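You operate a simulated robot arm through the tools that you are given. There is no shell and no other tool.

You are at the controls of a simulated robot arm. One attempt, no reset.

TASK
Put things in order on the top of the long white counter. At the end: the blue cloth stands where the purple sponge stood; the yellow axle pin stands where the black ball pump stood; the black ball pump stands where the blue cloth stood; the purple sponge stands on top of the orange plate; whatever was shut is shut again. Leave all else as you found it, and nothing knocked over.

It is judged by the outcome, as a careful person would: the job done as asked, and still so three seconds after it is handed in. It fails if anything else is knocked over, pushed out of place, dropped, spilled or broken. Flat cloth is picked up by pressing the open fingertips on it (5 to 10 N) and closing them slowly along it; thin cloth reads only 2 to 8 mm in the jaws.

THE ROBOT
A 5-joint arm with a two-finger parallel gripper, fixed in place. Base frame: the origin is at the foot of the arm, x ahead of it, y to its left, z up; the work surface is at about z = 0. Lengths are in m, angles in degrees, forces in N, time in s.
With the tool pointing down near the work surface it reaches from about 0.26 to 0.68 m from the base axis. Its first joint turns from -66.0 to 66.0 degrees. The tool tilts only in the upright plane through the base axis and itself; it spins freely about its own axis. Payload 2.9 kg.
The tool frame sits at the grasp point between the pads (the TCP): z along the fingers, y along the line on which they close. The tips reach 0.03 m beyond it. Largest opening 0.11 m; finger width 0.02, thickness 0.01; the body of the gripper, 0.048 by 0.112 m, starts 0.055 m behind the TCP.
Orientation is that of the tool frame in the base frame, as a unit quaternion [w, x, y, z]. With the fingers straight down and closing along the base's y, the tool's x points along the base's -x, its y along +y and its z along -z.

THE INTERFACE
- The arm moves only by the tool step_arm. Its argument "moves" is a list of rows, each an object (a shift or turn left out is 0, a gripper value left out holds the last) with "delta_pos": the shift along the tool's x, y, z in m, a list of three; "turn": the turn, a rotation vector about the tool's x, y, z in degrees, a list of three. In form: [{"delta_pos": [tx, ty, tz], "turn": [ax, ay, az]}, ...]. A call has 1 to 20 rows; each row shifts and turns the commanded pose from where the row before left it, along the tool's axes as they then stand. "claw" is the closure, from 0 (fully open) to 1 (shut), set as the call begins (left out, the last holds). Each row takes 0.2 s and may step no farther than 0.05 m and 8.6 degrees from the row before; otherwise, or with a gripper value out of range, the whole call is refused. Where a pose cannot be reached the arm comes as near as it can. A force on the tool above 40 N (or 10 N above the force at the start of the call, whichever is more), or a blocked arm, ends the call early, and 0.2 s more pass. Each finger travels about 0.108 m/s and halts on what it meets, pressing with about 27 N; the grip force reading is that of the motor and also rises with nothing between the fingers. The clock runs only during rows and for 0.2 s after the last one: add rows that do not move to give the fingers time. The reply holds the time, the measured pose of the TCP, the force on the tool along the base axes, the opening and the grip force, in the units named above and with some noise, with the torque about the TCP (base axes, N m) and any sound that the robot's microphone picked up.
- Cameras (640 x 400 px; columns grow to the right, rows downward): "scene" is fixed at [0.0434, -0.4593, 0.6064]; the picture's right is [0.70, -0.71, 0.00], its down [-0.40, -0.39, -0.83] and it looks along [0.59, 0.58, -0.56] (base axes); focal length 343 px, centre (320, 200). "wrist" rides on the gripper at [0.072, 0.017, -0.103] in the tool frame; the picture's right is [-0.23, 0.97, 0.00], its down [-0.76, -0.18, -0.62] and it looks along [-0.61, -0.14, 0.78] (tool axes); focal length 222 px, centre (320, 200). There is no depth. A picture from a camera that has moved, and an enlarged one, comes with that camera's place and axes in the base frame and with its lens.
- capture(camera): a new picture of that camera. The clock stands still meanwhile.
- close_up(camera, box): a new picture of the part [left, top, right, bottom] of that camera's present view, enlarged. The clock stands still meanwhile.
- sign_off(): hands the job in; it is judged then, once.

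Nothing tells you positions but the pictures and the camera data. Unless the task says otherwise, let go and move clear before handing in.

The tools are called after "Emit:" as a command line: name --argument value ..., lists and objects as JSON in quotes. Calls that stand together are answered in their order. step_arm: Moves the arm, as the interface text tells. Its arguments: {"type":"object","properties":{"moves":{"type":"array"},"claw":{"type":"number"}},"required":["moves"]} The other tools are called the same way: capture (camera) takes a picture; close_up (camera, box) takes an enlarged picture of a part of a camera's view; sign_off () hands the job in.

At the start:

```text
time_s: 0.0
position: [0.3894, -0.1102, 0.3041]
orientation: [-0.001, 0.0, 1.0, 0.0]
contact_force: [0.1, 0.0, -0.3]
torque: [0.01, -0.02, 0.01]
width: 0.1102
finger_force: 0.1
```

scene: 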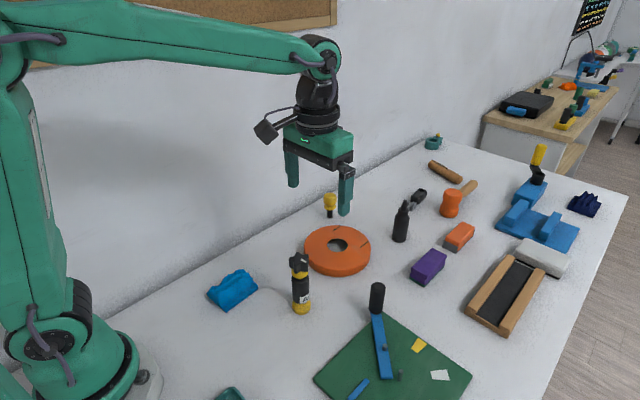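
wrist: 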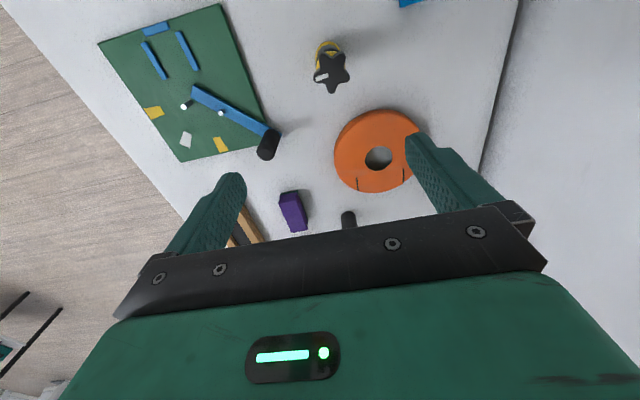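

I see a white counter with a blue cloth, an orange plate (disc with a hole), a purple sponge, a black bottle-like pump, a yellow pin and other items. I'll look closer before moving.

Emit:
close_up --camera "scene" --box '[190, 170, 350, 330]'

Emit:
close_up --camera "scene" --box '[340, 150, 500, 310]'

Emit:
close_up --camera "scene" --box '[460, 120, 640, 300]'

Emit:
close_up --camera "scene" --box '[200, 270, 480, 400]'

```text
2.50 times, centred on (270, 250) of scene
camera zoom: at [0.0434, -0.4593, 0.6064], right [0.7, -0.71, 0.0], down [-0.4, -0.39, -0.83], along [0.59, 0.58, -0.56], focal length 858 px, centre (445, 75)
```

zoom: 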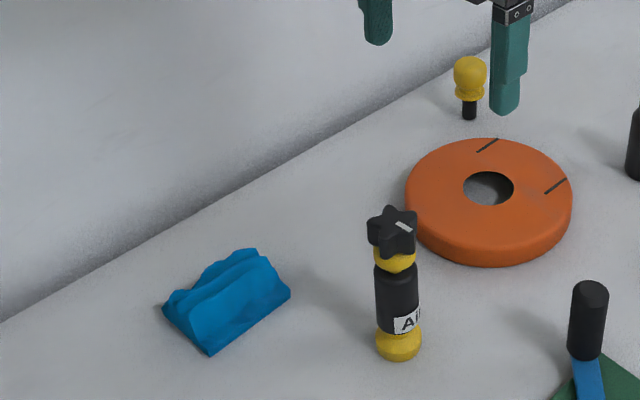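

```text
2.50 times, centred on (420, 230) of scene
camera zoom: at [0.0434, -0.4593, 0.6064], right [0.7, -0.71, 0.0], down [-0.4, -0.39, -0.83], along [0.59, 0.58, -0.56], focal length 858 px, centre (70, 125)
```

zoom: 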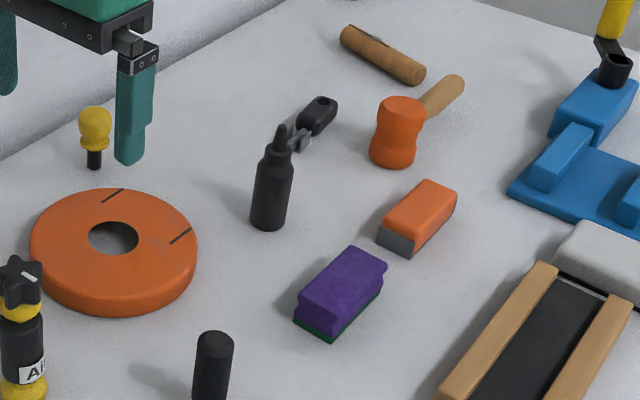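

```text
2.22 times, centred on (550, 210) of scene
camera zoom: at [0.0434, -0.4593, 0.6064], right [0.7, -0.71, 0.0], down [-0.4, -0.39, -0.83], along [0.59, 0.58, -0.56], focal length 762 px, centre (-191, 178)
```

zoom: 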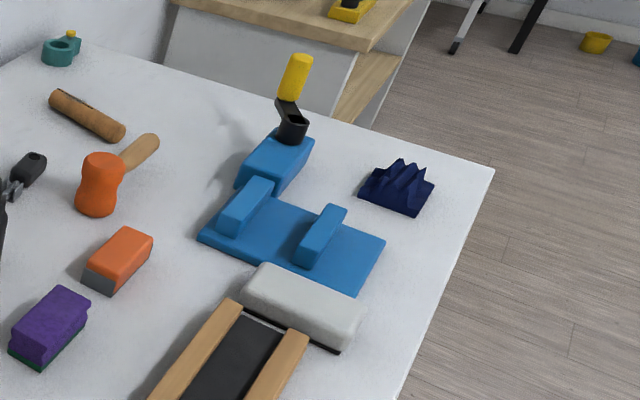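

```text
2.29 times, centred on (340, 335) of scene
camera zoom: at [0.0434, -0.4593, 0.6064], right [0.7, -0.71, 0.0], down [-0.4, -0.39, -0.83], along [0.59, 0.58, -0.56], focal length 784 px, centre (274, -109)
```

zoom: 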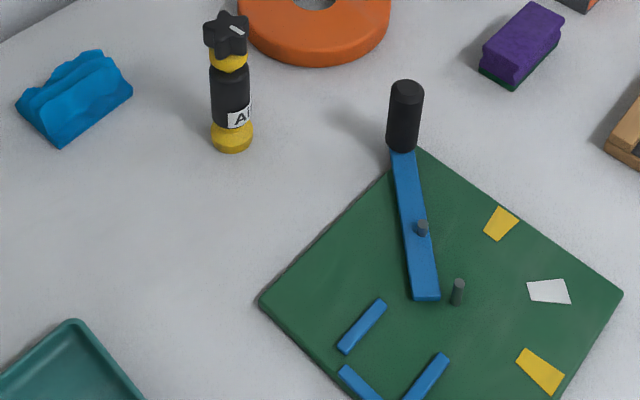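

I want a sharper look at the candidates for the pump and the pin, and at anything that may count as "shut".

Emit:
close_up --camera "scene" --box '[280, 245, 330, 320]'

Emit:
close_up --camera "scene" --box '[380, 170, 440, 250]'

Emit:
close_up --camera "scene" --box '[310, 180, 350, 230]'

Emit:
close_up --camera "wrist" --box '[90, 0, 290, 180]'

Emit:
close_up --camera "wrist" --box '[280, 0, 500, 200]'

Emit:
close_up --camera "scene" --box '[490, 130, 620, 260]'

```text
5.33 times, centred on (305, 282) of scene
camera zoom: at [0.0434, -0.4593, 0.6064], right [0.7, -0.71, 0.0], down [-0.4, -0.39, -0.83], along [0.59, 0.58, -0.56], focal length 1829 px, centre (400, -240)
```

zoom: 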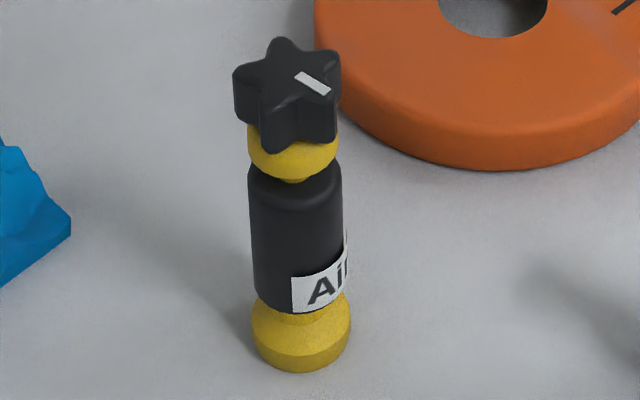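

```text
5.00 times, centred on (410, 210) of scene
camera zoom: at [0.0434, -0.4593, 0.6064], right [0.7, -0.71, 0.0], down [-0.4, -0.39, -0.83], along [0.59, 0.58, -0.56], focal length 1715 px, centre (-130, 150)
```

zoom: 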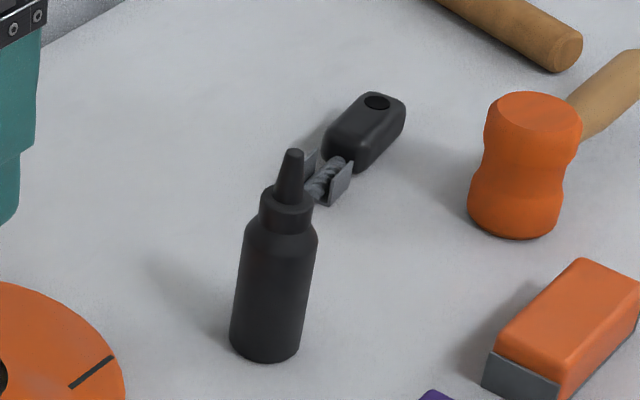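

```text
8.00 times, centred on (330, 205) of scene
camera zoom: at [0.0434, -0.4593, 0.6064], right [0.7, -0.71, 0.0], down [-0.4, -0.39, -0.83], along [0.59, 0.58, -0.56], focal length 2744 px, centre (240, 160)
```

zoom: 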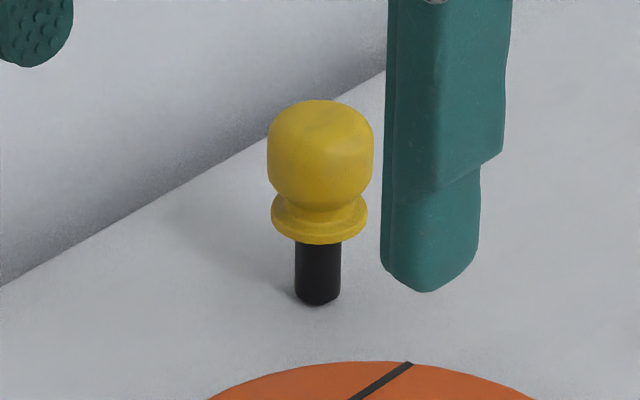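

```text
2.22 times, centred on (190, 90) of wrist
camera zoom: at [0.3179, -0.0928, 0.4089], right [0.23, 0.97, 0.0], down [0.76, -0.18, 0.62], along [0.61, -0.14, -0.78], focal length 494 px, centre (609, 444)
```

zoom: 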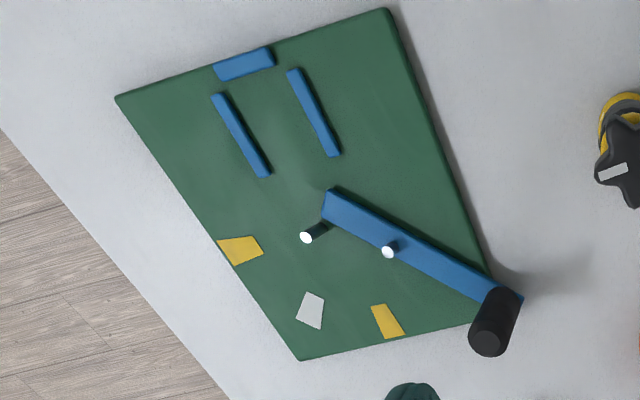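

```text
2.00 times, centred on (390, 100) of wrist
camera zoom: at [0.3179, -0.0928, 0.4089], right [0.23, 0.97, 0.0], down [0.76, -0.18, 0.62], along [0.61, -0.14, -0.78], focal length 444 px, centre (180, 400)
```

zoom: 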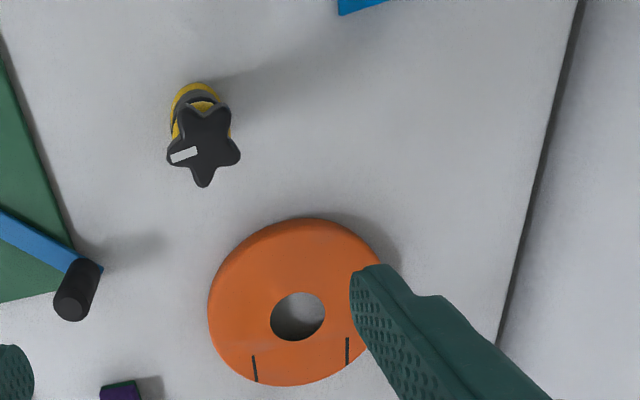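

```text
3.08 times, centred on (555, 195) of scene
camera zoom: at [0.0434, -0.4593, 0.6064], right [0.7, -0.71, 0.0], down [-0.4, -0.39, -0.83], along [0.59, 0.58, -0.56], focal length 1055 px, centre (-403, 215)
```

zoom: 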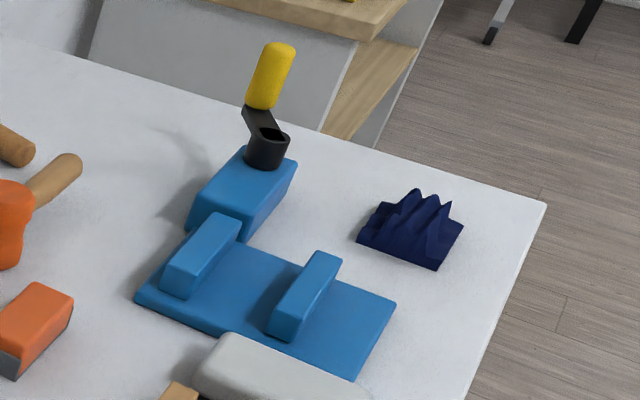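

The "Air" cylinder at about (0.36,-0.09) is the pump. The pin stands at about (0.64,0.085), the cloth is near (0.28,0.05), the sponge is near (0.64,-0.23) and the plate is centred near (0.54,-0.03). I'll start with the sponge and fly high to a spot above it to look.

Emit:
step_arm --moves '[{"delta_pos": [-0.035, -0.0203, 0]}, {"delta_pos": [-0.035, -0.0203, 0]}, {"delta_pos": [-0.035, -0.0203, 0]}, {"delta_pos": [-0.035, -0.0203, 0]}, {"delta_pos": [-0.035, -0.0203, 0]}, {"delta_pos": [-0.035, -0.0203, 0]}, {"delta_pos": [0, 0, 0.03]}, {"delta_pos": [0, 0, 0.03]}, {"delta_pos": [0, 0, 0]}]' --claw 0

Emit:
capture --camera "wrist"

Emit:
capture --camera "scene"

```text
time_s: 2.0
position: [0.5977, -0.228, 0.2496]
orientation: [-0.001, -0.001, 1.0, 0.0]
contact_force: [0.8, -0.1, -0.5]
torque: [0.02, -0.01, 0.0]
width: 0.11
finger_force: 0.1
out of reach, approached as far as the arm can: row 6, 7, 8
```

```text
taken
camera wrist: at [0.5261, -0.2116, 0.3545], right [0.23, 0.97, 0.0], down [0.76, -0.18, 0.62], along [0.61, -0.14, -0.78], focal length 222 px, centre (320, 200)
```

wrist: 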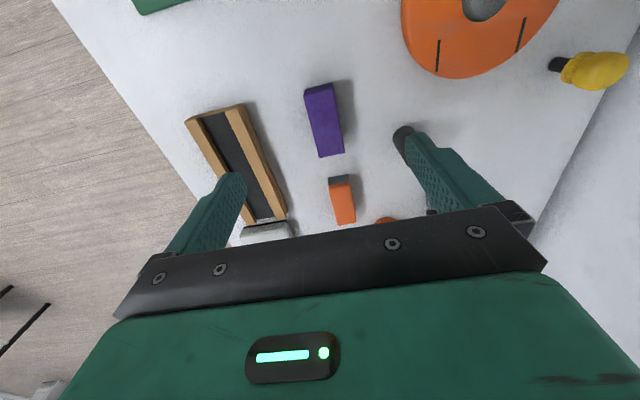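

```text
taken
```

scene: 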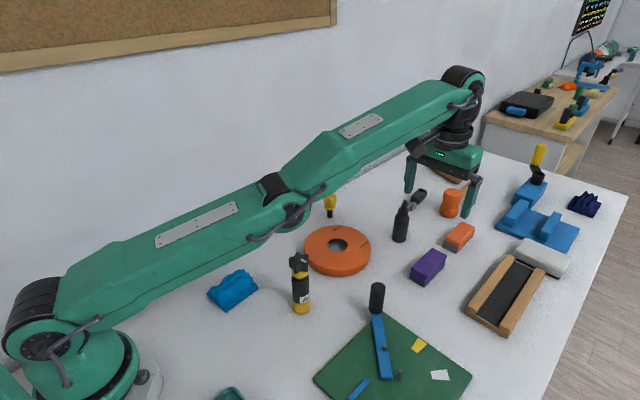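

The arm is just short of the sponge's radius at this height. The sponge's centre is about (0.639,-0.231), its long side runs along x, and it is about 4 cm wide. I'll go lower with the fingers part-open and re-check.

Emit:
step_arm --moves '[{"delta_pos": [0, 0, 0.04]}, {"delta_pos": [0, 0, 0.04]}, {"delta_pos": [0, 0, 0.04]}, {"delta_pos": [0, 0, 0]}]' --claw 0.3

Emit:
capture --camera "wrist"

```text
time_s: 3.0
position: [0.6257, -0.2394, 0.1375]
orientation: [0.0, 0.0, 1.0, 0.0]
contact_force: [0.0, 0.2, -0.1]
torque: [0.01, 0.02, 0.03]
width: 0.0773
finger_force: 0.0
out of reach, approached as far as the arm can: row 1, 2, 3
```

```text
taken
camera wrist: at [0.5545, -0.2225, 0.2418], right [0.23, 0.97, 0.0], down [0.76, -0.18, 0.62], along [0.61, -0.14, -0.78], focal length 222 px, centre (320, 200)
```

wrist: 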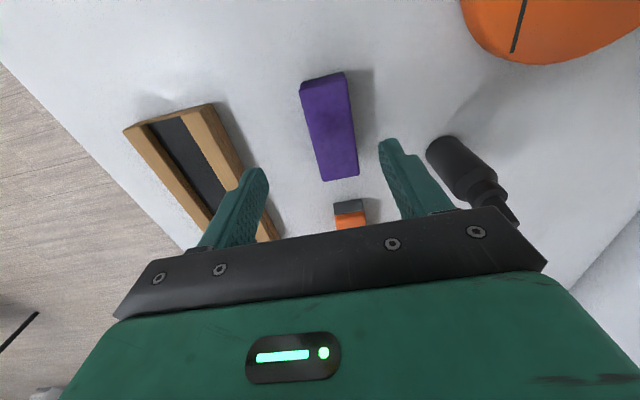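

The sponge now lies between the finger lines. I'll correct laterally and descend part-way to confirm that the commanded and measured positions agree.

Emit:
step_arm --moves '[{"delta_pos": [0.004, 0.008, 0.015]}, {"delta_pos": [0, 0, 0.015]}, {"delta_pos": [0, 0, 0]}]'

Emit:
capture --camera "wrist"

```text
time_s: 3.8
position: [0.6318, -0.2354, 0.1091]
orientation: [0.0, 0.0, 1.0, 0.0]
contact_force: [-0.5, -0.5, -0.7]
torque: [0.01, -0.02, 0.02]
width: 0.0767
finger_force: 0.0
out of reach, approached as far as the arm can: row 1
```

```text
taken
camera wrist: at [0.5608, -0.2185, 0.2131], right [0.23, 0.97, 0.0], down [0.76, -0.18, 0.62], along [0.61, -0.14, -0.78], focal length 222 px, centre (320, 200)
```

wrist: 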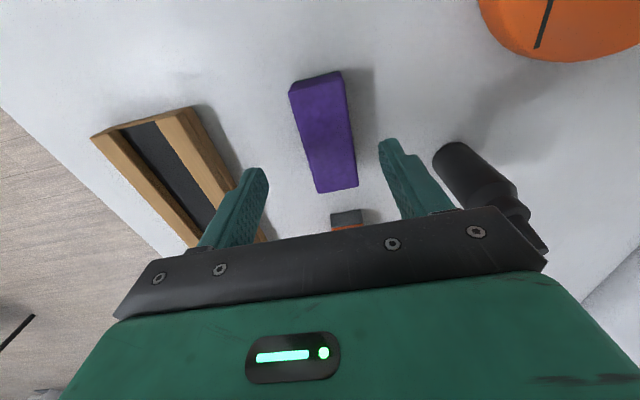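

The sponge centre is confirmed at about (0.639,-0.230) and its height is about 4.5 cm. I'm descending to grip it slightly to the near side of its middle.

Emit:
step_arm --moves '[{"delta_pos": [0.004, 0.0054, 0.02]}, {"delta_pos": [0.004, 0, 0.02]}, {"delta_pos": [0, 0, 0.02]}, {"delta_pos": [0, 0, 0.008]}, {"delta_pos": [0, 0, 0]}]'

Emit:
capture --camera "wrist"

Emit:
close_up --camera "scene" --box '[360, 180, 520, 300]'

```text
time_s: 5.0
position: [0.638, -0.2359, 0.0424]
orientation: [0.0, 0.001, 1.0, 0.0]
contact_force: [-0.6, 0.3, -0.2]
torque: [-0.02, 0.01, 0.0]
width: 0.0768
finger_force: 0.1
out of reach, approached as far as the arm can: row 1, 2
```

```text
taken
camera wrist: at [0.5667, -0.2189, 0.1467], right [0.23, 0.97, 0.0], down [0.76, -0.18, 0.62], along [0.61, -0.14, -0.78], focal length 222 px, centre (320, 200)
```

wrist: 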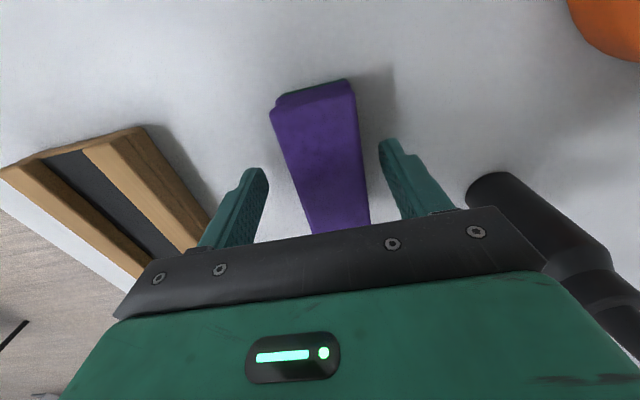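

```text
3.33 times, centred on (440, 240) of scene
camera zoom: at [0.0434, -0.4593, 0.6064], right [0.7, -0.71, 0.0], down [-0.4, -0.39, -0.83], along [0.59, 0.58, -0.56], focal length 1143 px, centre (-80, 67)
```

zoom: 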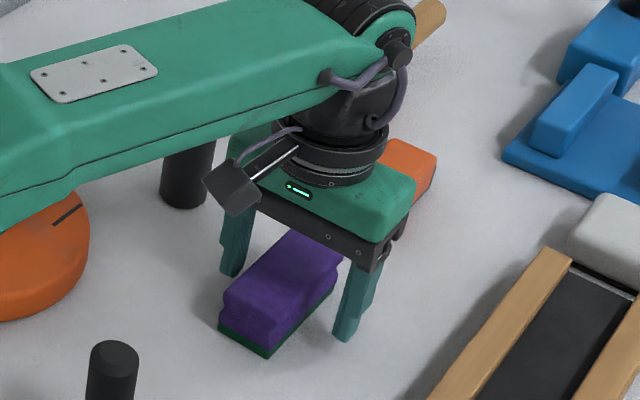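

The fingers straddle the sponge at the right depth. I'll shift 6 mm toward +y to centre on it, then close.

Emit:
step_arm --moves '[{"delta_pos": [0, 0.006, 0]}, {"delta_pos": [0, 0, 0]}]'

Emit:
step_arm --moves '[{"delta_pos": [0, 0, 0]}, {"delta_pos": [0, 0, 0]}, {"delta_pos": [0, 0, 0]}, {"delta_pos": [0, 0, 0]}]' --claw 0.8

```text
time_s: 5.6
position: [0.6406, -0.2307, 0.0439]
orientation: [-0.002, 0.0, 1.0, 0.0]
contact_force: [0.1, 1.1, -0.2]
torque: [0.01, 0.0, 0.01]
width: 0.0768
finger_force: 0.0
out of reach, approached as far as the arm can: row 1
```

```text
time_s: 6.6
position: [0.6398, -0.2306, 0.0435]
orientation: [-0.001, 0.0, 1.0, 0.0]
contact_force: [-0.3, 0.6, 0.8]
torque: [0.0, -0.06, 0.0]
width: 0.0411
finger_force: 27.3
```

Gripped at 41 mm. Now I lift while pulling inward, then carry it to above the orange plate.

Emit:
step_arm --moves '[{"delta_pos": [0.004, 0, -0.02]}, {"delta_pos": [0.015, 0, -0.03]}, {"delta_pos": [0.02, 0, -0.03]}, {"delta_pos": [0.02, 0, -0.03]}, {"delta_pos": [0.02, 0.01, -0.02]}, {"delta_pos": [0.01, 0.035, 0]}, {"delta_pos": [0.008, 0.04, 0]}, {"delta_pos": [0, 0.04, 0]}, {"delta_pos": [0, 0.04, 0]}, {"delta_pos": [0, 0.034, 0]}, {"delta_pos": [0, 0, 0]}]'

Emit:
capture --camera "wrist"

Emit:
capture --camera "scene"

```text
time_s: 9.0
position: [0.6499, -0.0667, 0.2063]
orientation: [-0.001, 0.001, 1.0, 0.0]
contact_force: [0.2, -0.8, -0.1]
torque: [0.0, -0.03, 0.01]
width: 0.0222
finger_force: 0.1
out of reach, approached as far as the arm can: row 2, 3, 4, 5, 6, 7, 8, 9, 10
```

```text
taken
camera wrist: at [0.5793, -0.0496, 0.3103], right [0.23, 0.97, 0.0], down [0.76, -0.18, 0.62], along [0.61, -0.14, -0.78], focal length 222 px, centre (320, 200)
```

wrist: 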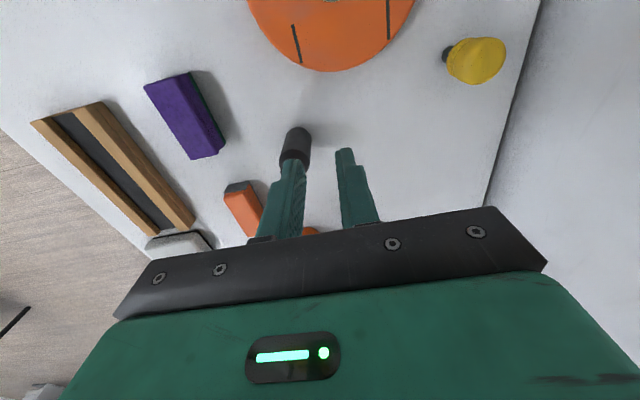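

```text
taken
```

scene: 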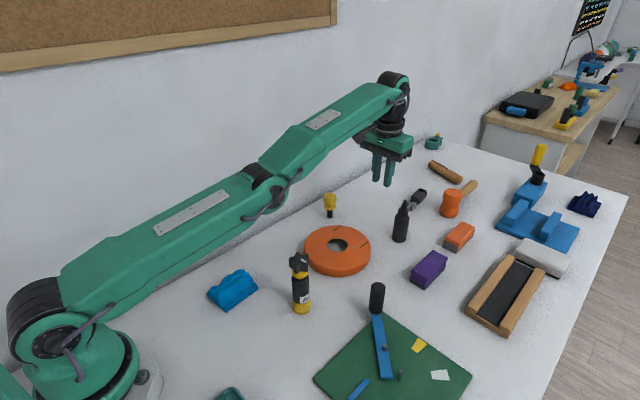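

The sponge slipped out on the lift. It is still standing on the counter but a little turned. The arm also did not pull inward as commanded: it appears to be locked at full stretch. I'll inspect both before doing anything else.

Emit:
close_up --camera "scene" --box '[0, 60, 420, 400]'

Emit:
close_up --camera "scene" --box '[340, 150, 500, 310]'

Emit:
close_up --camera "wrist" --box '[120, 40, 280, 200]'

```text
1.18 times, centred on (210, 230) of scene
camera zoom: at [0.0435, -0.4593, 0.6064], right [0.7, -0.71, 0.0], down [-0.4, -0.39, -0.83], along [0.59, 0.58, -0.56], focal length 404 px, centre (449, 165)
```

zoom: 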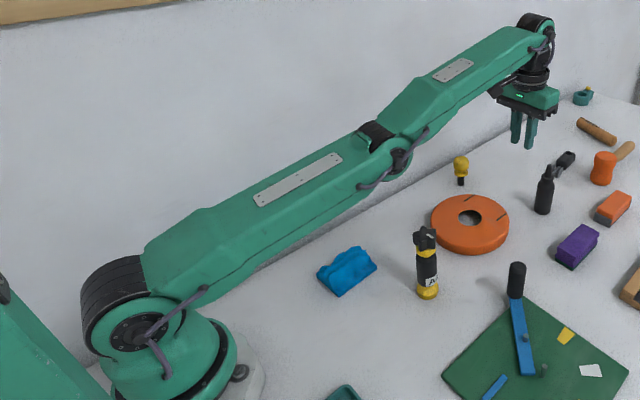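

```text
2.50 times, centred on (420, 230) of scene
camera zoom: at [0.0435, -0.4593, 0.6064], right [0.7, -0.71, 0.0], down [-0.4, -0.39, -0.83], along [0.59, 0.58, -0.56], focal length 858 px, centre (70, 125)
```

zoom: 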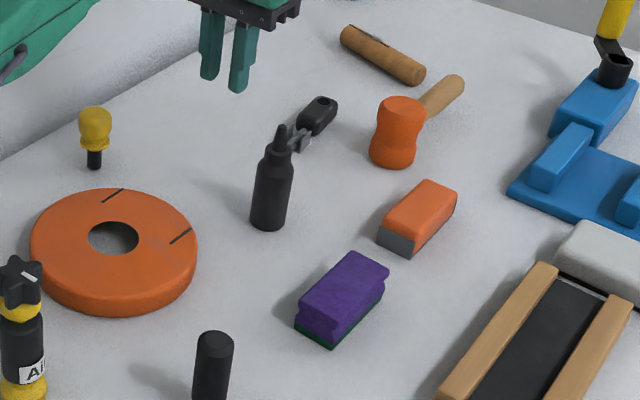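

```text
2.50 times, centred on (200, 120) of wrist
camera zoom: at [0.5793, -0.0496, 0.3103], right [0.23, 0.97, 0.0], down [0.76, -0.18, 0.62], along [0.61, -0.14, -0.78], focal length 555 px, centre (620, 400)
```

zoom: 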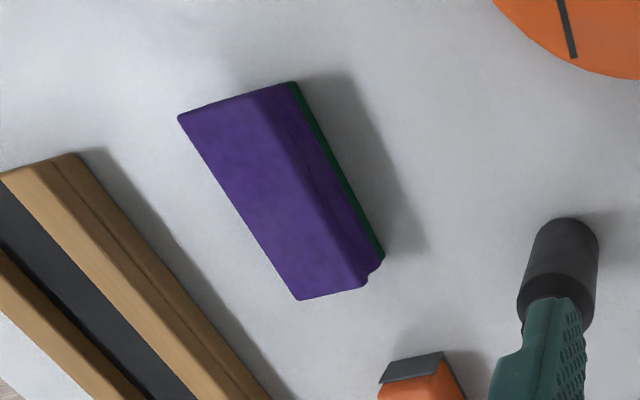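

The arm is indeed almost dead straight. From clear space I'll command large, purely inward steps to bend the elbow again.

Emit:
step_arm --moves '[{"delta_pos": [0.048, 0, 0]}, {"delta_pos": [0.048, 0, 0]}, {"delta_pos": [0, 0, 0]}]' --claw 0.3

```text
time_s: 9.8
position: [0.6488, -0.0675, 0.2123]
orientation: [-0.001, 0.0, 1.0, 0.0]
contact_force: [0.2, 1.0, 0.6]
torque: [-0.03, -0.01, 0.02]
width: 0.077
finger_force: 0.1
out of reach, approached as far as the arm can: row 1, 2
```

Pure inward moves are ignored. I'll try tilting the tool while moving down and inward, which should make the elbow flex the right way.

Emit:
step_arm --moves '[{"turn": [0, 8, 0], "delta_pos": [0.03, 0, 0]}, {"turn": [0, 8, 0], "delta_pos": [0.03, 0, 0]}, {"turn": [0, 8, 0], "delta_pos": [0.03, 0, 0]}, {"delta_pos": [0, 0, 0]}]'

```text
time_s: 10.8
position: [0.5756, -0.0709, 0.2028]
orientation: [-0.207, 0.006, 0.978, 0.025]
contact_force: [0.9, -0.1, 0.3]
torque: [0.0, -0.01, 0.04]
width: 0.077
finger_force: 0.0
out of reach, approached as far as the arm can: row 2, 3
```

Emit:
step_arm --moves '[{"turn": [0, -8, 0], "delta_pos": [0.044, 0, 0.02]}, {"turn": [0, -8, 0], "delta_pos": [0.045, 0, 0.015]}, {"turn": [0, -8, 0], "delta_pos": [0.048, 0, 0.005]}, {"delta_pos": [0, 0, 0]}]'

Emit:
capture --camera "scene"

```text
time_s: 11.8
position: [0.5848, -0.0763, 0.2204]
orientation: [-0.159, 0.005, 0.987, 0.02]
contact_force: [-0.3, 1.5, 1.2]
torque: [0.02, -0.01, -0.01]
width: 0.0771
finger_force: 0.1
out of reach, approached as far as the arm can: row 1, 2, 3
```

```text
taken
```

scene: 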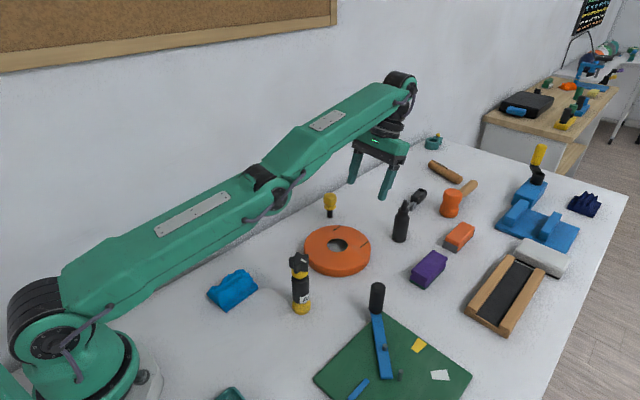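

The arm still won't fold. I suspect the elbow overshot slightly past straight, so I'll push outward to bring it back through straight, and then go inward.

Emit:
step_arm --moves '[{"turn": [0, -8, 0], "delta_pos": [-0.04, 0, -0.01]}, {"turn": [0, -8, 0], "delta_pos": [-0.04, 0, -0.005]}, {"turn": [0, -2.3, 0], "delta_pos": [-0.04, 0, 0]}, {"delta_pos": [-0.04, 0, 0]}, {"delta_pos": [0, 0, 0]}]'

Emit:
step_arm --moves '[{"delta_pos": [0.02, 0, 0.02]}, {"delta_pos": [0.03, 0, 0.02]}, {"delta_pos": [0, 0, 0]}]'

```text
time_s: 13.0
position: [0.654, -0.0713, 0.1968]
orientation: [-0.002, 0.009, 1.0, 0.0]
contact_force: [0.0, -0.4, -0.8]
torque: [0.01, 0.03, 0.02]
width: 0.0768
finger_force: 0.0
out of reach, approached as far as the arm can: row 1, 2, 3, 4
```

```text
time_s: 13.8
position: [0.6553, -0.0716, 0.1846]
orientation: [-0.004, 0.008, 1.0, 0.0]
contact_force: [-0.1, -0.1, 0.2]
torque: [0.02, -0.02, 0.0]
width: 0.0771
finger_force: 0.1
out of reach, approached as far as the arm can: row 1, 2
```

Still on the full-stretch sphere. I'll go up over clear space first, stretch outward, and then descend along the sphere with a slight pitch-down bias so that the elbow breaks upward.

Emit:
step_arm --moves '[{"delta_pos": [0, 0.03, -0.03]}, {"delta_pos": [0, 0.03, -0.03]}, {"delta_pos": [0.01, 0, -0.045]}, {"delta_pos": [0.015, 0, -0.045]}, {"delta_pos": [0.02, 0, -0.045]}, {"delta_pos": [-0.05, 0, 0]}, {"delta_pos": [-0.05, 0, 0]}, {"delta_pos": [0, 0, 0]}]'

Emit:
capture --camera "scene"

```text
time_s: 15.6
position: [0.5901, -0.0174, 0.3524]
orientation: [-0.001, 0.009, 1.0, 0.0]
contact_force: [0.1, 0.4, -0.1]
torque: [0.01, 0.01, -0.01]
width: 0.077
finger_force: 0.1
out of reach, approached as far as the arm can: row 1, 2, 3, 4, 5, 6, 7
```

```text
taken
```

scene: 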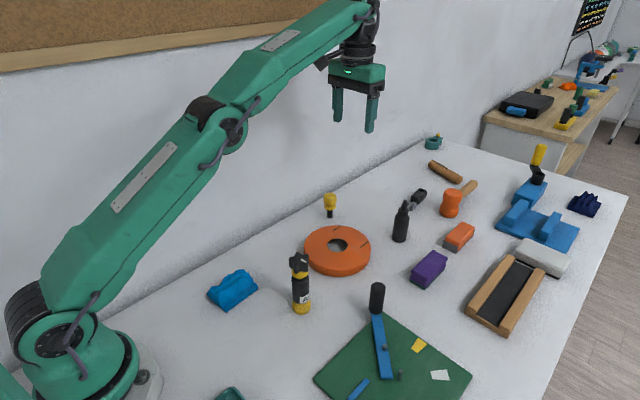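

In this picture the elbow looks raised above the shoulder–wrist line. I'll try inward now.

Emit:
step_arm --moves '[{"delta_pos": [0.02, 0, 0.035]}, {"delta_pos": [0.02, 0, 0.035]}, {"delta_pos": [0, 0, 0]}]'

```text
time_s: 16.4
position: [0.5512, -0.0154, 0.284]
orientation: [-0.001, 0.009, 1.0, 0.0]
contact_force: [0.5, 0.2, -0.9]
torque: [-0.04, 0.03, 0.03]
width: 0.0771
finger_force: 0.0
```

The arm is free again. From now on I'll stay at least 1 cm inside the full-stretch radius. The sponge is practically where it was, at about (0.636,-0.229), so I go back and grip it nearer its close end at x≈0.62 and deeper.

Emit:
step_arm --moves '[{"delta_pos": [-0.006, -0.037, 0.028]}, {"delta_pos": [-0.006, -0.037, 0.028]}, {"delta_pos": [-0.006, -0.037, 0.028]}, {"delta_pos": [-0.006, -0.037, 0.028]}, {"delta_pos": [-0.006, -0.037, 0.028]}, {"delta_pos": [-0.018, -0.0145, 0.03]}, {"delta_pos": [-0.018, -0.0145, 0.03]}, {"delta_pos": [0, 0, 0]}]'

Emit:
capture --camera "wrist"

```text
time_s: 18.2
position: [0.614, -0.2233, 0.0758]
orientation: [-0.007, 0.009, 1.0, 0.002]
contact_force: [-0.3, -0.3, 0.1]
torque: [0.01, -0.03, 0.02]
width: 0.0771
finger_force: 0.1
```

```text
taken
camera wrist: at [0.5437, -0.2051, 0.1807], right [0.24, 0.97, 0.0], down [0.77, -0.19, 0.61], along [0.59, -0.15, -0.79], focal length 222 px, centre (320, 200)
```

wrist: 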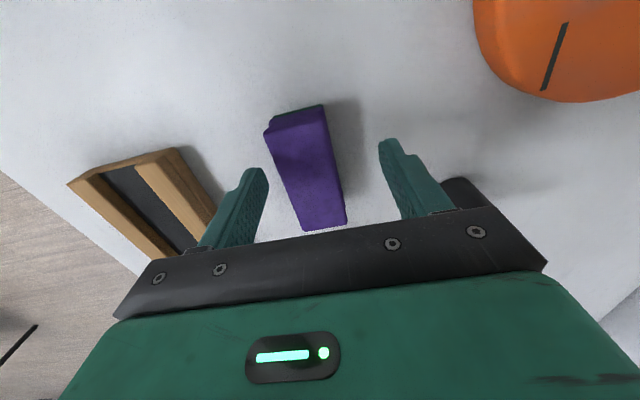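

The sponge sits between the fingers. I'll shift slightly to -y, descend and grip.

Emit:
step_arm --moves '[{"delta_pos": [-0.004, -0.007, 0.015]}, {"delta_pos": [0, 0, 0.015]}, {"delta_pos": [0, 0, 0.01]}, {"delta_pos": [0, 0, 0]}]'

Emit:
step_arm --moves '[{"delta_pos": [0, 0, 0]}, {"delta_pos": [0, 0, 0]}, {"delta_pos": [0, 0, 0]}, {"delta_pos": [0, 0, 0]}]' --claw 1.0

Emit:
close_up --camera "scene" --box '[360, 180, 520, 300]'

```text
time_s: 19.2
position: [0.6175, -0.2284, 0.0357]
orientation: [-0.007, 0.009, 1.0, 0.002]
contact_force: [0.0, -0.6, -0.4]
torque: [0.02, -0.01, -0.02]
width: 0.0772
finger_force: 0.0
```

```text
time_s: 20.2
position: [0.6176, -0.2285, 0.0365]
orientation: [-0.007, 0.009, 1.0, 0.004]
contact_force: [-0.7, -0.8, 0.7]
torque: [-0.07, -0.06, -0.05]
width: 0.0416
finger_force: 27.0
```

```text
3.33 times, centred on (440, 240) of scene
camera zoom: at [0.0434, -0.4593, 0.6064], right [0.7, -0.71, 0.0], down [-0.4, -0.39, -0.83], along [0.59, 0.58, -0.56], focal length 1143 px, centre (-80, 67)
```

zoom: 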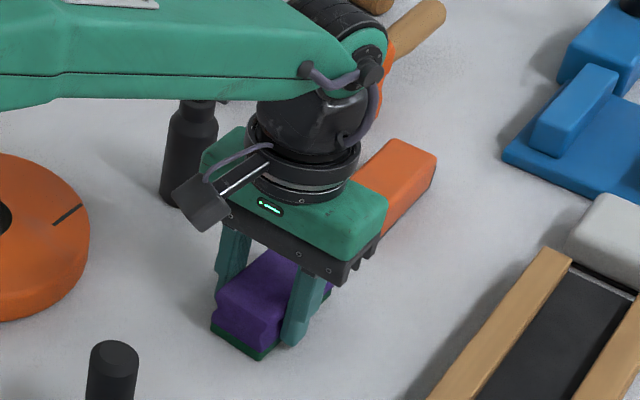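

Good grip at 41.6 mm. I'll do a small slow lift and check.

Emit:
step_arm --moves '[{"delta_pos": [0, 0, -0.01]}, {"delta_pos": [0.002, 0, -0.015]}, {"delta_pos": [0.003, 0, -0.015]}, {"delta_pos": [0, 0, 0]}]'

Emit:
close_up --camera "scene" --box '[360, 180, 520, 300]'

```text
time_s: 21.2
position: [0.6122, -0.2292, 0.0749]
orientation: [-0.007, 0.009, 1.0, 0.003]
contact_force: [-0.1, -0.1, 0.6]
torque: [-0.03, 0.02, 0.03]
width: 0.0414
finger_force: 27.4
```

```text
3.33 times, centred on (440, 240) of scene
camera zoom: at [0.0434, -0.4593, 0.6064], right [0.7, -0.71, 0.0], down [-0.4, -0.39, -0.83], along [0.59, 0.58, -0.56], focal length 1143 px, centre (-80, 67)
```

zoom: 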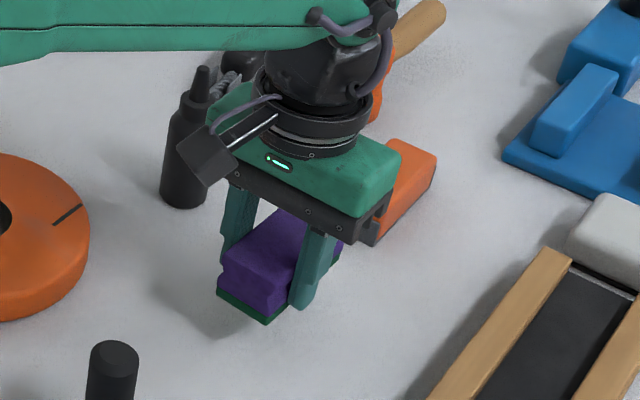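

It holds. Carrying it inward and over to the plate.

Emit:
step_arm --moves '[{"delta_pos": [0.013, 0, -0.025]}, {"delta_pos": [0.013, 0, -0.025]}, {"delta_pos": [0.013, 0, -0.025]}, {"delta_pos": [0.013, 0.01, -0.02]}, {"delta_pos": [0.0066, 0.037, 0]}, {"delta_pos": [0.0066, 0.037, 0]}, {"delta_pos": [0.0066, 0.037, 0]}, {"delta_pos": [0.0066, 0.038, 0]}, {"delta_pos": [0.0066, 0.038, 0]}, {"delta_pos": [0, 0, 0]}]'

Emit:
capture --camera "wrist"

Emit:
capture --camera "scene"

```text
time_s: 23.4
position: [0.532, -0.0335, 0.1777]
orientation: [-0.002, 0.008, 1.0, 0.0]
contact_force: [-0.3, -0.8, -1.4]
torque: [0.02, 0.03, -0.02]
width: 0.0412
finger_force: 27.5
```

```text
taken
camera wrist: at [0.4595, -0.0156, 0.2822], right [0.24, 0.97, 0.0], down [0.76, -0.19, 0.62], along [0.6, -0.15, -0.78], focal length 222 px, centre (320, 200)
```

wrist: 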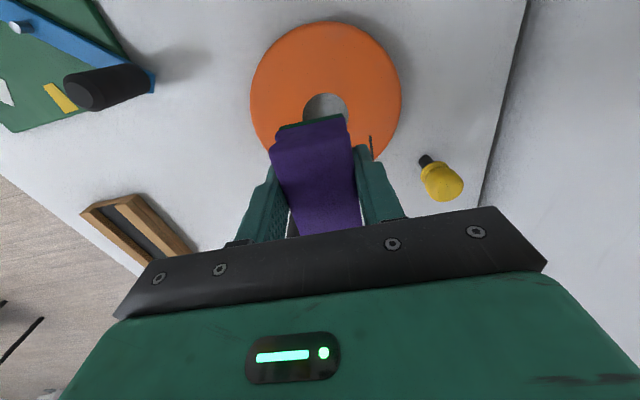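

```text
taken
```

scene: 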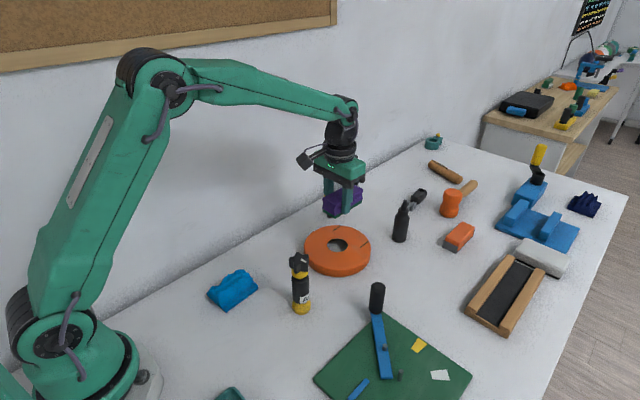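

The sponge is held over the plate. I'll fine-adjust over its centre and descend.

Emit:
step_arm --moves '[{"delta_pos": [0.007, 0.002, 0.03]}, {"delta_pos": [0, 0, 0.03]}, {"delta_pos": [0, 0, 0.03]}, {"delta_pos": [0, 0, 0.01]}, {"delta_pos": [0, 0, 0]}]'

Emit:
close_up --camera "scene" --box '[270, 170, 430, 290]'

```text
time_s: 24.6
position: [0.5233, -0.0291, 0.0781]
orientation: [-0.002, 0.009, 1.0, 0.0]
contact_force: [0.4, 0.6, 0.1]
torque: [0.06, 0.03, -0.03]
width: 0.0414
finger_force: 27.6
```

```text
3.33 times, centred on (350, 230) of scene
camera zoom: at [0.0435, -0.4593, 0.6064], right [0.7, -0.71, 0.0], down [-0.4, -0.39, -0.83], along [0.59, 0.58, -0.56], focal length 1143 px, centre (220, 100)
```

zoom: 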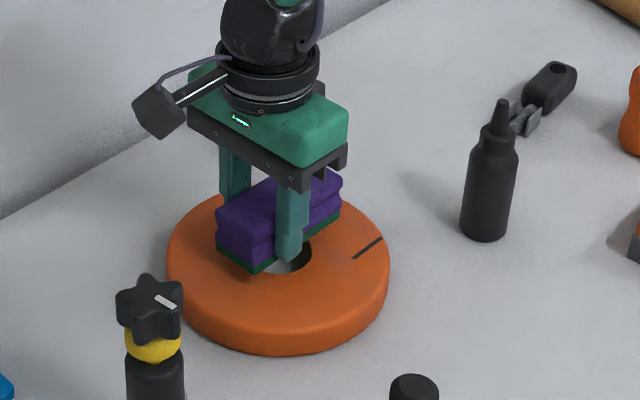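

Emit:
step_arm --moves '[{"delta_pos": [0, 0, 0.004]}, {"delta_pos": [0, 0, 0.004]}, {"delta_pos": [0, 0, 0.003]}, {"delta_pos": [0, 0, 0]}]'

Emit:
close_up --camera "scene" --box '[270, 170, 430, 290]'

```text
time_s: 25.6
position: [0.5238, -0.0277, 0.0678]
orientation: [-0.002, 0.009, 1.0, 0.0]
contact_force: [0.3, 0.0, -0.6]
torque: [0.01, 0.01, -0.03]
width: 0.0411
finger_force: 26.8
```

```text
3.33 times, centred on (350, 230) of scene
camera zoom: at [0.0434, -0.4593, 0.6064], right [0.7, -0.71, 0.0], down [-0.4, -0.39, -0.83], along [0.59, 0.58, -0.56], focal length 1143 px, centre (220, 100)
```

zoom: 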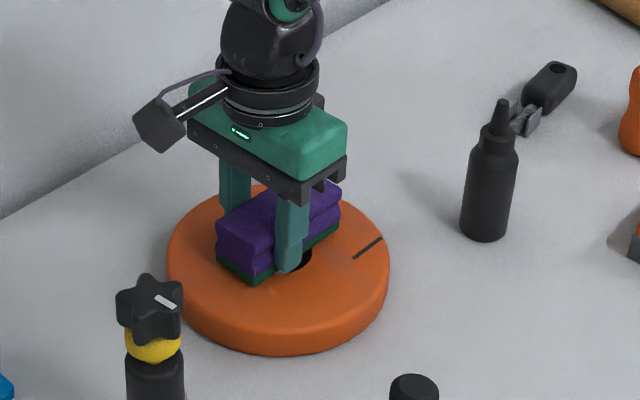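

Emit:
step_arm --moves '[{"delta_pos": [0, 0, 0.002]}, {"delta_pos": [0, 0, 0.002]}, {"delta_pos": [0, 0, 0]}]'

```text
time_s: 26.4
position: [0.5238, -0.028, 0.0633]
orientation: [-0.001, 0.009, 1.0, -0.001]
contact_force: [-3.6, -2.0, 9.7]
torque: [-0.03, 0.4, 0.03]
width: 0.0413
finger_force: 27.1
```

Contact is felt, so the sponge is on the plate. I'll ease up a hair and open gently.

Emit:
step_arm --moves '[{"delta_pos": [0, 0, -0.001]}, {"delta_pos": [0, 0, 0]}]'

Emit:
step_arm --moves '[{"delta_pos": [0, 0, 0]}, {"delta_pos": [0, 0, 0]}, {"delta_pos": [0, 0, -0.02]}, {"delta_pos": [0, 0, -0.03]}, {"delta_pos": [0, 0, -0.04]}, {"delta_pos": [0.02, 0, -0.04]}, {"delta_pos": [0.03, 0, -0.03]}, {"delta_pos": [0, 0, 0]}]' --claw 0.4

Emit:
capture --camera "wrist"

Emit:
close_up --camera "scene" --box '[270, 170, 430, 290]'

```text
time_s: 27.0
position: [0.5237, -0.0279, 0.0647]
orientation: [-0.002, 0.008, 1.0, 0.0]
contact_force: [1.6, -0.7, 1.1]
torque: [0.0, 0.02, 0.0]
width: 0.0414
finger_force: 27.3
```

```text
time_s: 28.8
position: [0.4748, -0.0319, 0.2235]
orientation: [-0.003, 0.008, 1.0, 0.0]
contact_force: [0.1, 0.7, -0.3]
torque: [-0.02, 0.03, -0.01]
width: 0.066
finger_force: 0.0
```

```text
taken
camera wrist: at [0.4033, -0.0143, 0.3287], right [0.24, 0.97, 0.0], down [0.76, -0.19, 0.62], along [0.6, -0.15, -0.79], focal length 222 px, centre (320, 200)
```

wrist: 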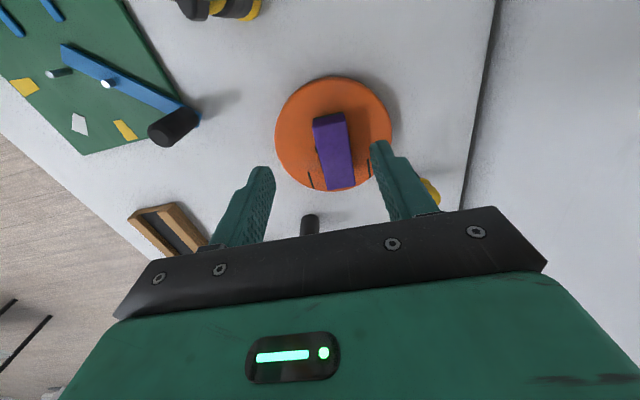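

```text
3.33 times, centred on (350, 230) of scene
camera zoom: at [0.0434, -0.4593, 0.6064], right [0.7, -0.71, 0.0], down [-0.4, -0.39, -0.83], along [0.59, 0.58, -0.56], focal length 1143 px, centre (220, 100)
```

zoom: 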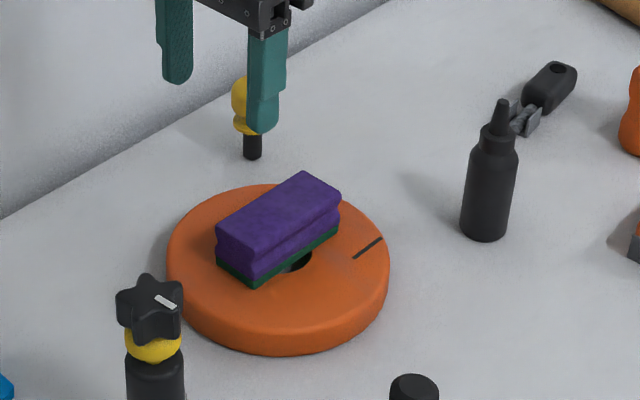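

The sponge stands on the plate. Next I move above the blue cloth and look at it.

Emit:
step_arm --moves '[{"delta_pos": [0.035, 0.018, 0]}, {"delta_pos": [0.035, 0.018, 0]}, {"delta_pos": [0.035, 0.018, 0]}, {"delta_pos": [0.035, 0.018, 0]}, {"delta_pos": [0.02, 0.01, 0]}, {"delta_pos": [0, 0, 0]}]' --claw 0.3

Emit:
capture --camera "wrist"

Emit:
capture --camera "scene"

```text
time_s: 30.2
position: [0.3135, 0.0528, 0.2276]
orientation: [0.003, 0.008, 1.0, -0.001]
contact_force: [-0.3, 0.0, 0.2]
torque: [0.01, -0.03, 0.02]
width: 0.0771
finger_force: 0.1
```

```text
taken
camera wrist: at [0.2426, 0.0699, 0.3311], right [0.24, 0.97, 0.0], down [0.76, -0.19, 0.63], along [0.61, -0.15, -0.78], focal length 222 px, centre (320, 200)
```

wrist: 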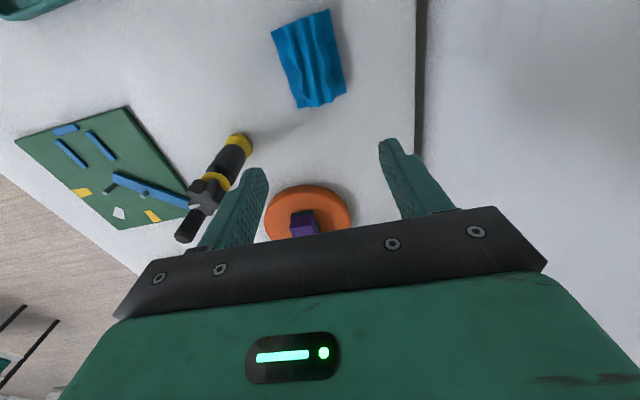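

```text
taken
```

scene: 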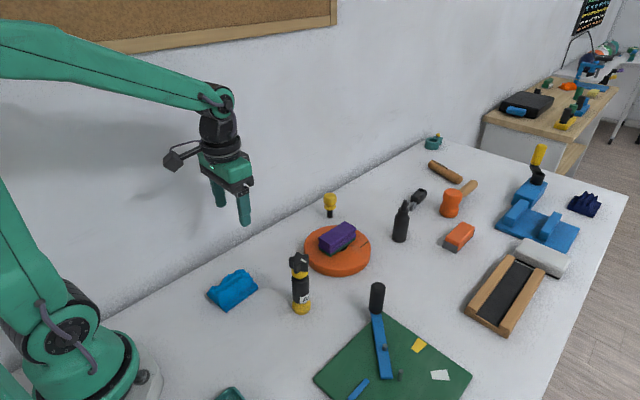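

Emit:
close_up --camera "wrist" --box '[240, 0, 380, 130]'

Emit:
close_up --camera "scene" --box '[190, 250, 280, 325]'

```text
3.08 times, centred on (310, 65) of wrist
camera zoom: at [0.2426, 0.0699, 0.3311], right [0.24, 0.97, 0.0], down [0.76, -0.19, 0.63], along [0.61, -0.15, -0.78], focal length 684 px, centre (351, 615)
```

zoom: 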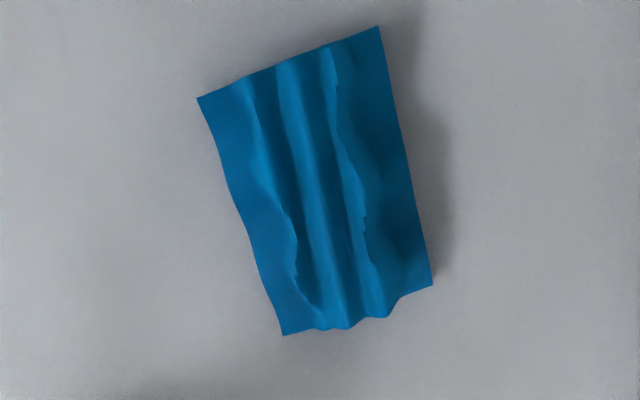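

```text
5.33 times, centred on (235, 288) of scene
camera zoom: at [0.0434, -0.4593, 0.6064], right [0.7, -0.71, 0.0], down [-0.4, -0.39, -0.83], along [0.59, 0.58, -0.56], focal length 1829 px, centre (773, -267)
```

zoom: 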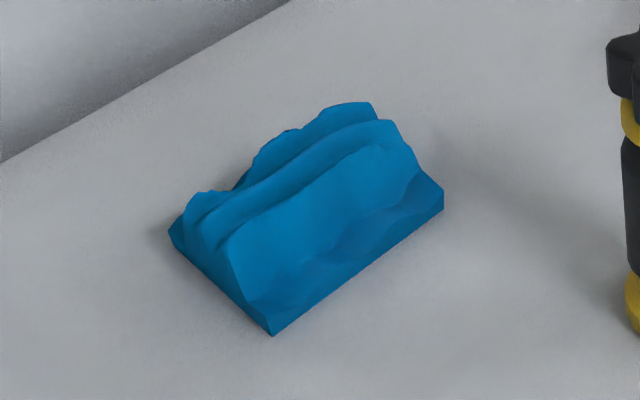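

The cloth is a bunched blue rag centred at (0.282,0.049) with ridges running along x, about 9×7 cm and about 4 cm high. I'll grip it slightly to the near side of centre (x≈0.268), so that placing it at the far sponge spot stays inside my reach.

Emit:
step_arm --moves '[{"delta_pos": [0.015, -0.002, 0.01]}, {"delta_pos": [0.015, -0.002, 0.03]}, {"delta_pos": [0.015, 0, 0.03]}, {"delta_pos": [0, 0, 0.03]}, {"delta_pos": [0, 0, 0.03]}, {"delta_pos": [0, 0, 0]}]' --claw 0.42

Emit:
capture --camera "wrist"

Emit:
close_up --camera "scene" --box '[170, 200, 290, 325]'

```text
time_s: 31.6
position: [0.27, 0.0527, 0.0974]
orientation: [0.003, 0.009, 1.0, 0.001]
contact_force: [0.3, -0.1, 0.5]
torque: [-0.03, -0.01, 0.02]
width: 0.0637
finger_force: 0.1
```

```text
taken
camera wrist: at [0.1983, 0.0709, 0.2011], right [0.24, 0.97, 0.0], down [0.76, -0.19, 0.63], along [0.61, -0.15, -0.78], focal length 222 px, centre (320, 200)
```

wrist: 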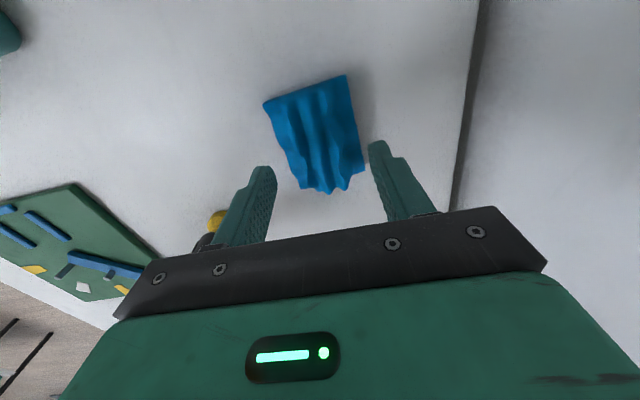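

```text
3.20 times, centred on (230, 262) of scene
camera zoom: at [0.0434, -0.4593, 0.6064], right [0.7, -0.71, 0.0], down [-0.4, -0.39, -0.83], along [0.59, 0.58, -0.56], focal length 1098 px, centre (608, 0)
```

zoom: 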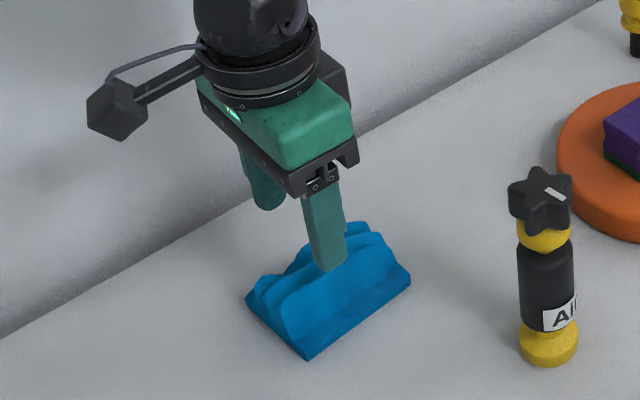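

Emit:
step_arm --moves '[{"delta_pos": [0, -0.004, 0.025]}, {"delta_pos": [0, 0, 0.02]}, {"delta_pos": [0, 0, 0]}]'

Emit:
close_up --camera "scene" --box '[170, 200, 290, 325]'

Emit:
capture --camera "wrist"

```text
time_s: 32.4
position: [0.2689, 0.0497, 0.053]
orientation: [0.003, 0.009, 1.0, 0.001]
contact_force: [0.2, -0.2, 0.5]
torque: [0.01, -0.02, -0.05]
width: 0.064
finger_force: 0.1
```

```text
3.20 times, centred on (230, 262) of scene
camera zoom: at [0.0435, -0.4593, 0.6064], right [0.7, -0.71, 0.0], down [-0.4, -0.39, -0.83], along [0.59, 0.58, -0.56], focal length 1098 px, centre (608, 0)
```

zoom: 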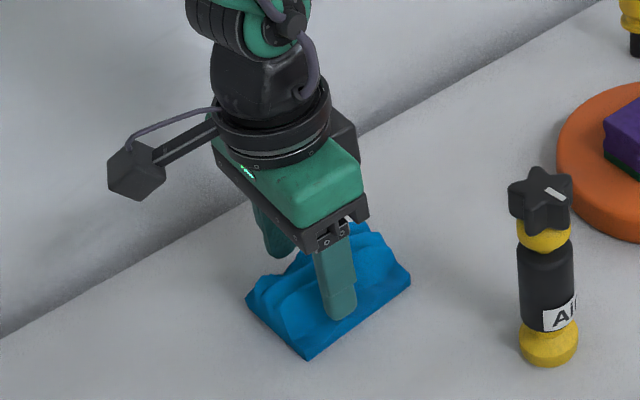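

```text
taken
camera wrist: at [0.1974, 0.0689, 0.1567], right [0.24, 0.97, 0.0], down [0.76, -0.19, 0.63], along [0.61, -0.15, -0.78], focal length 222 px, centre (320, 200)
```

wrist: 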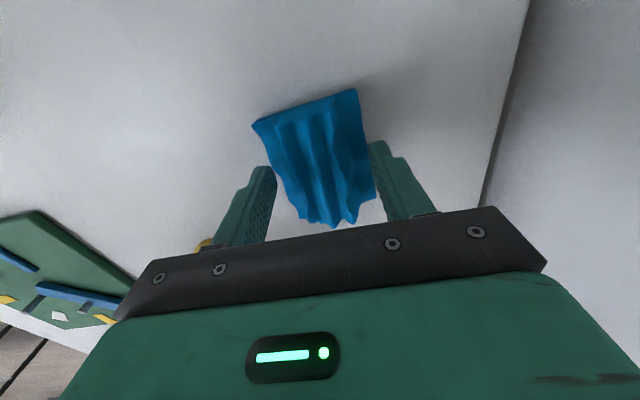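

Emit:
step_arm --moves '[{"delta_pos": [0, 0, 0.004]}, {"delta_pos": [0, 0, 0.003]}, {"delta_pos": [0, 0, 0.003]}, {"delta_pos": [0, 0, 0]}]'

```text
time_s: 33.4
position: [0.269, 0.0522, 0.0431]
orientation: [0.002, 0.009, 1.0, 0.0]
contact_force: [-0.1, 0.3, 0.6]
torque: [0.01, -0.03, 0.0]
width: 0.0637
finger_force: 0.1
```

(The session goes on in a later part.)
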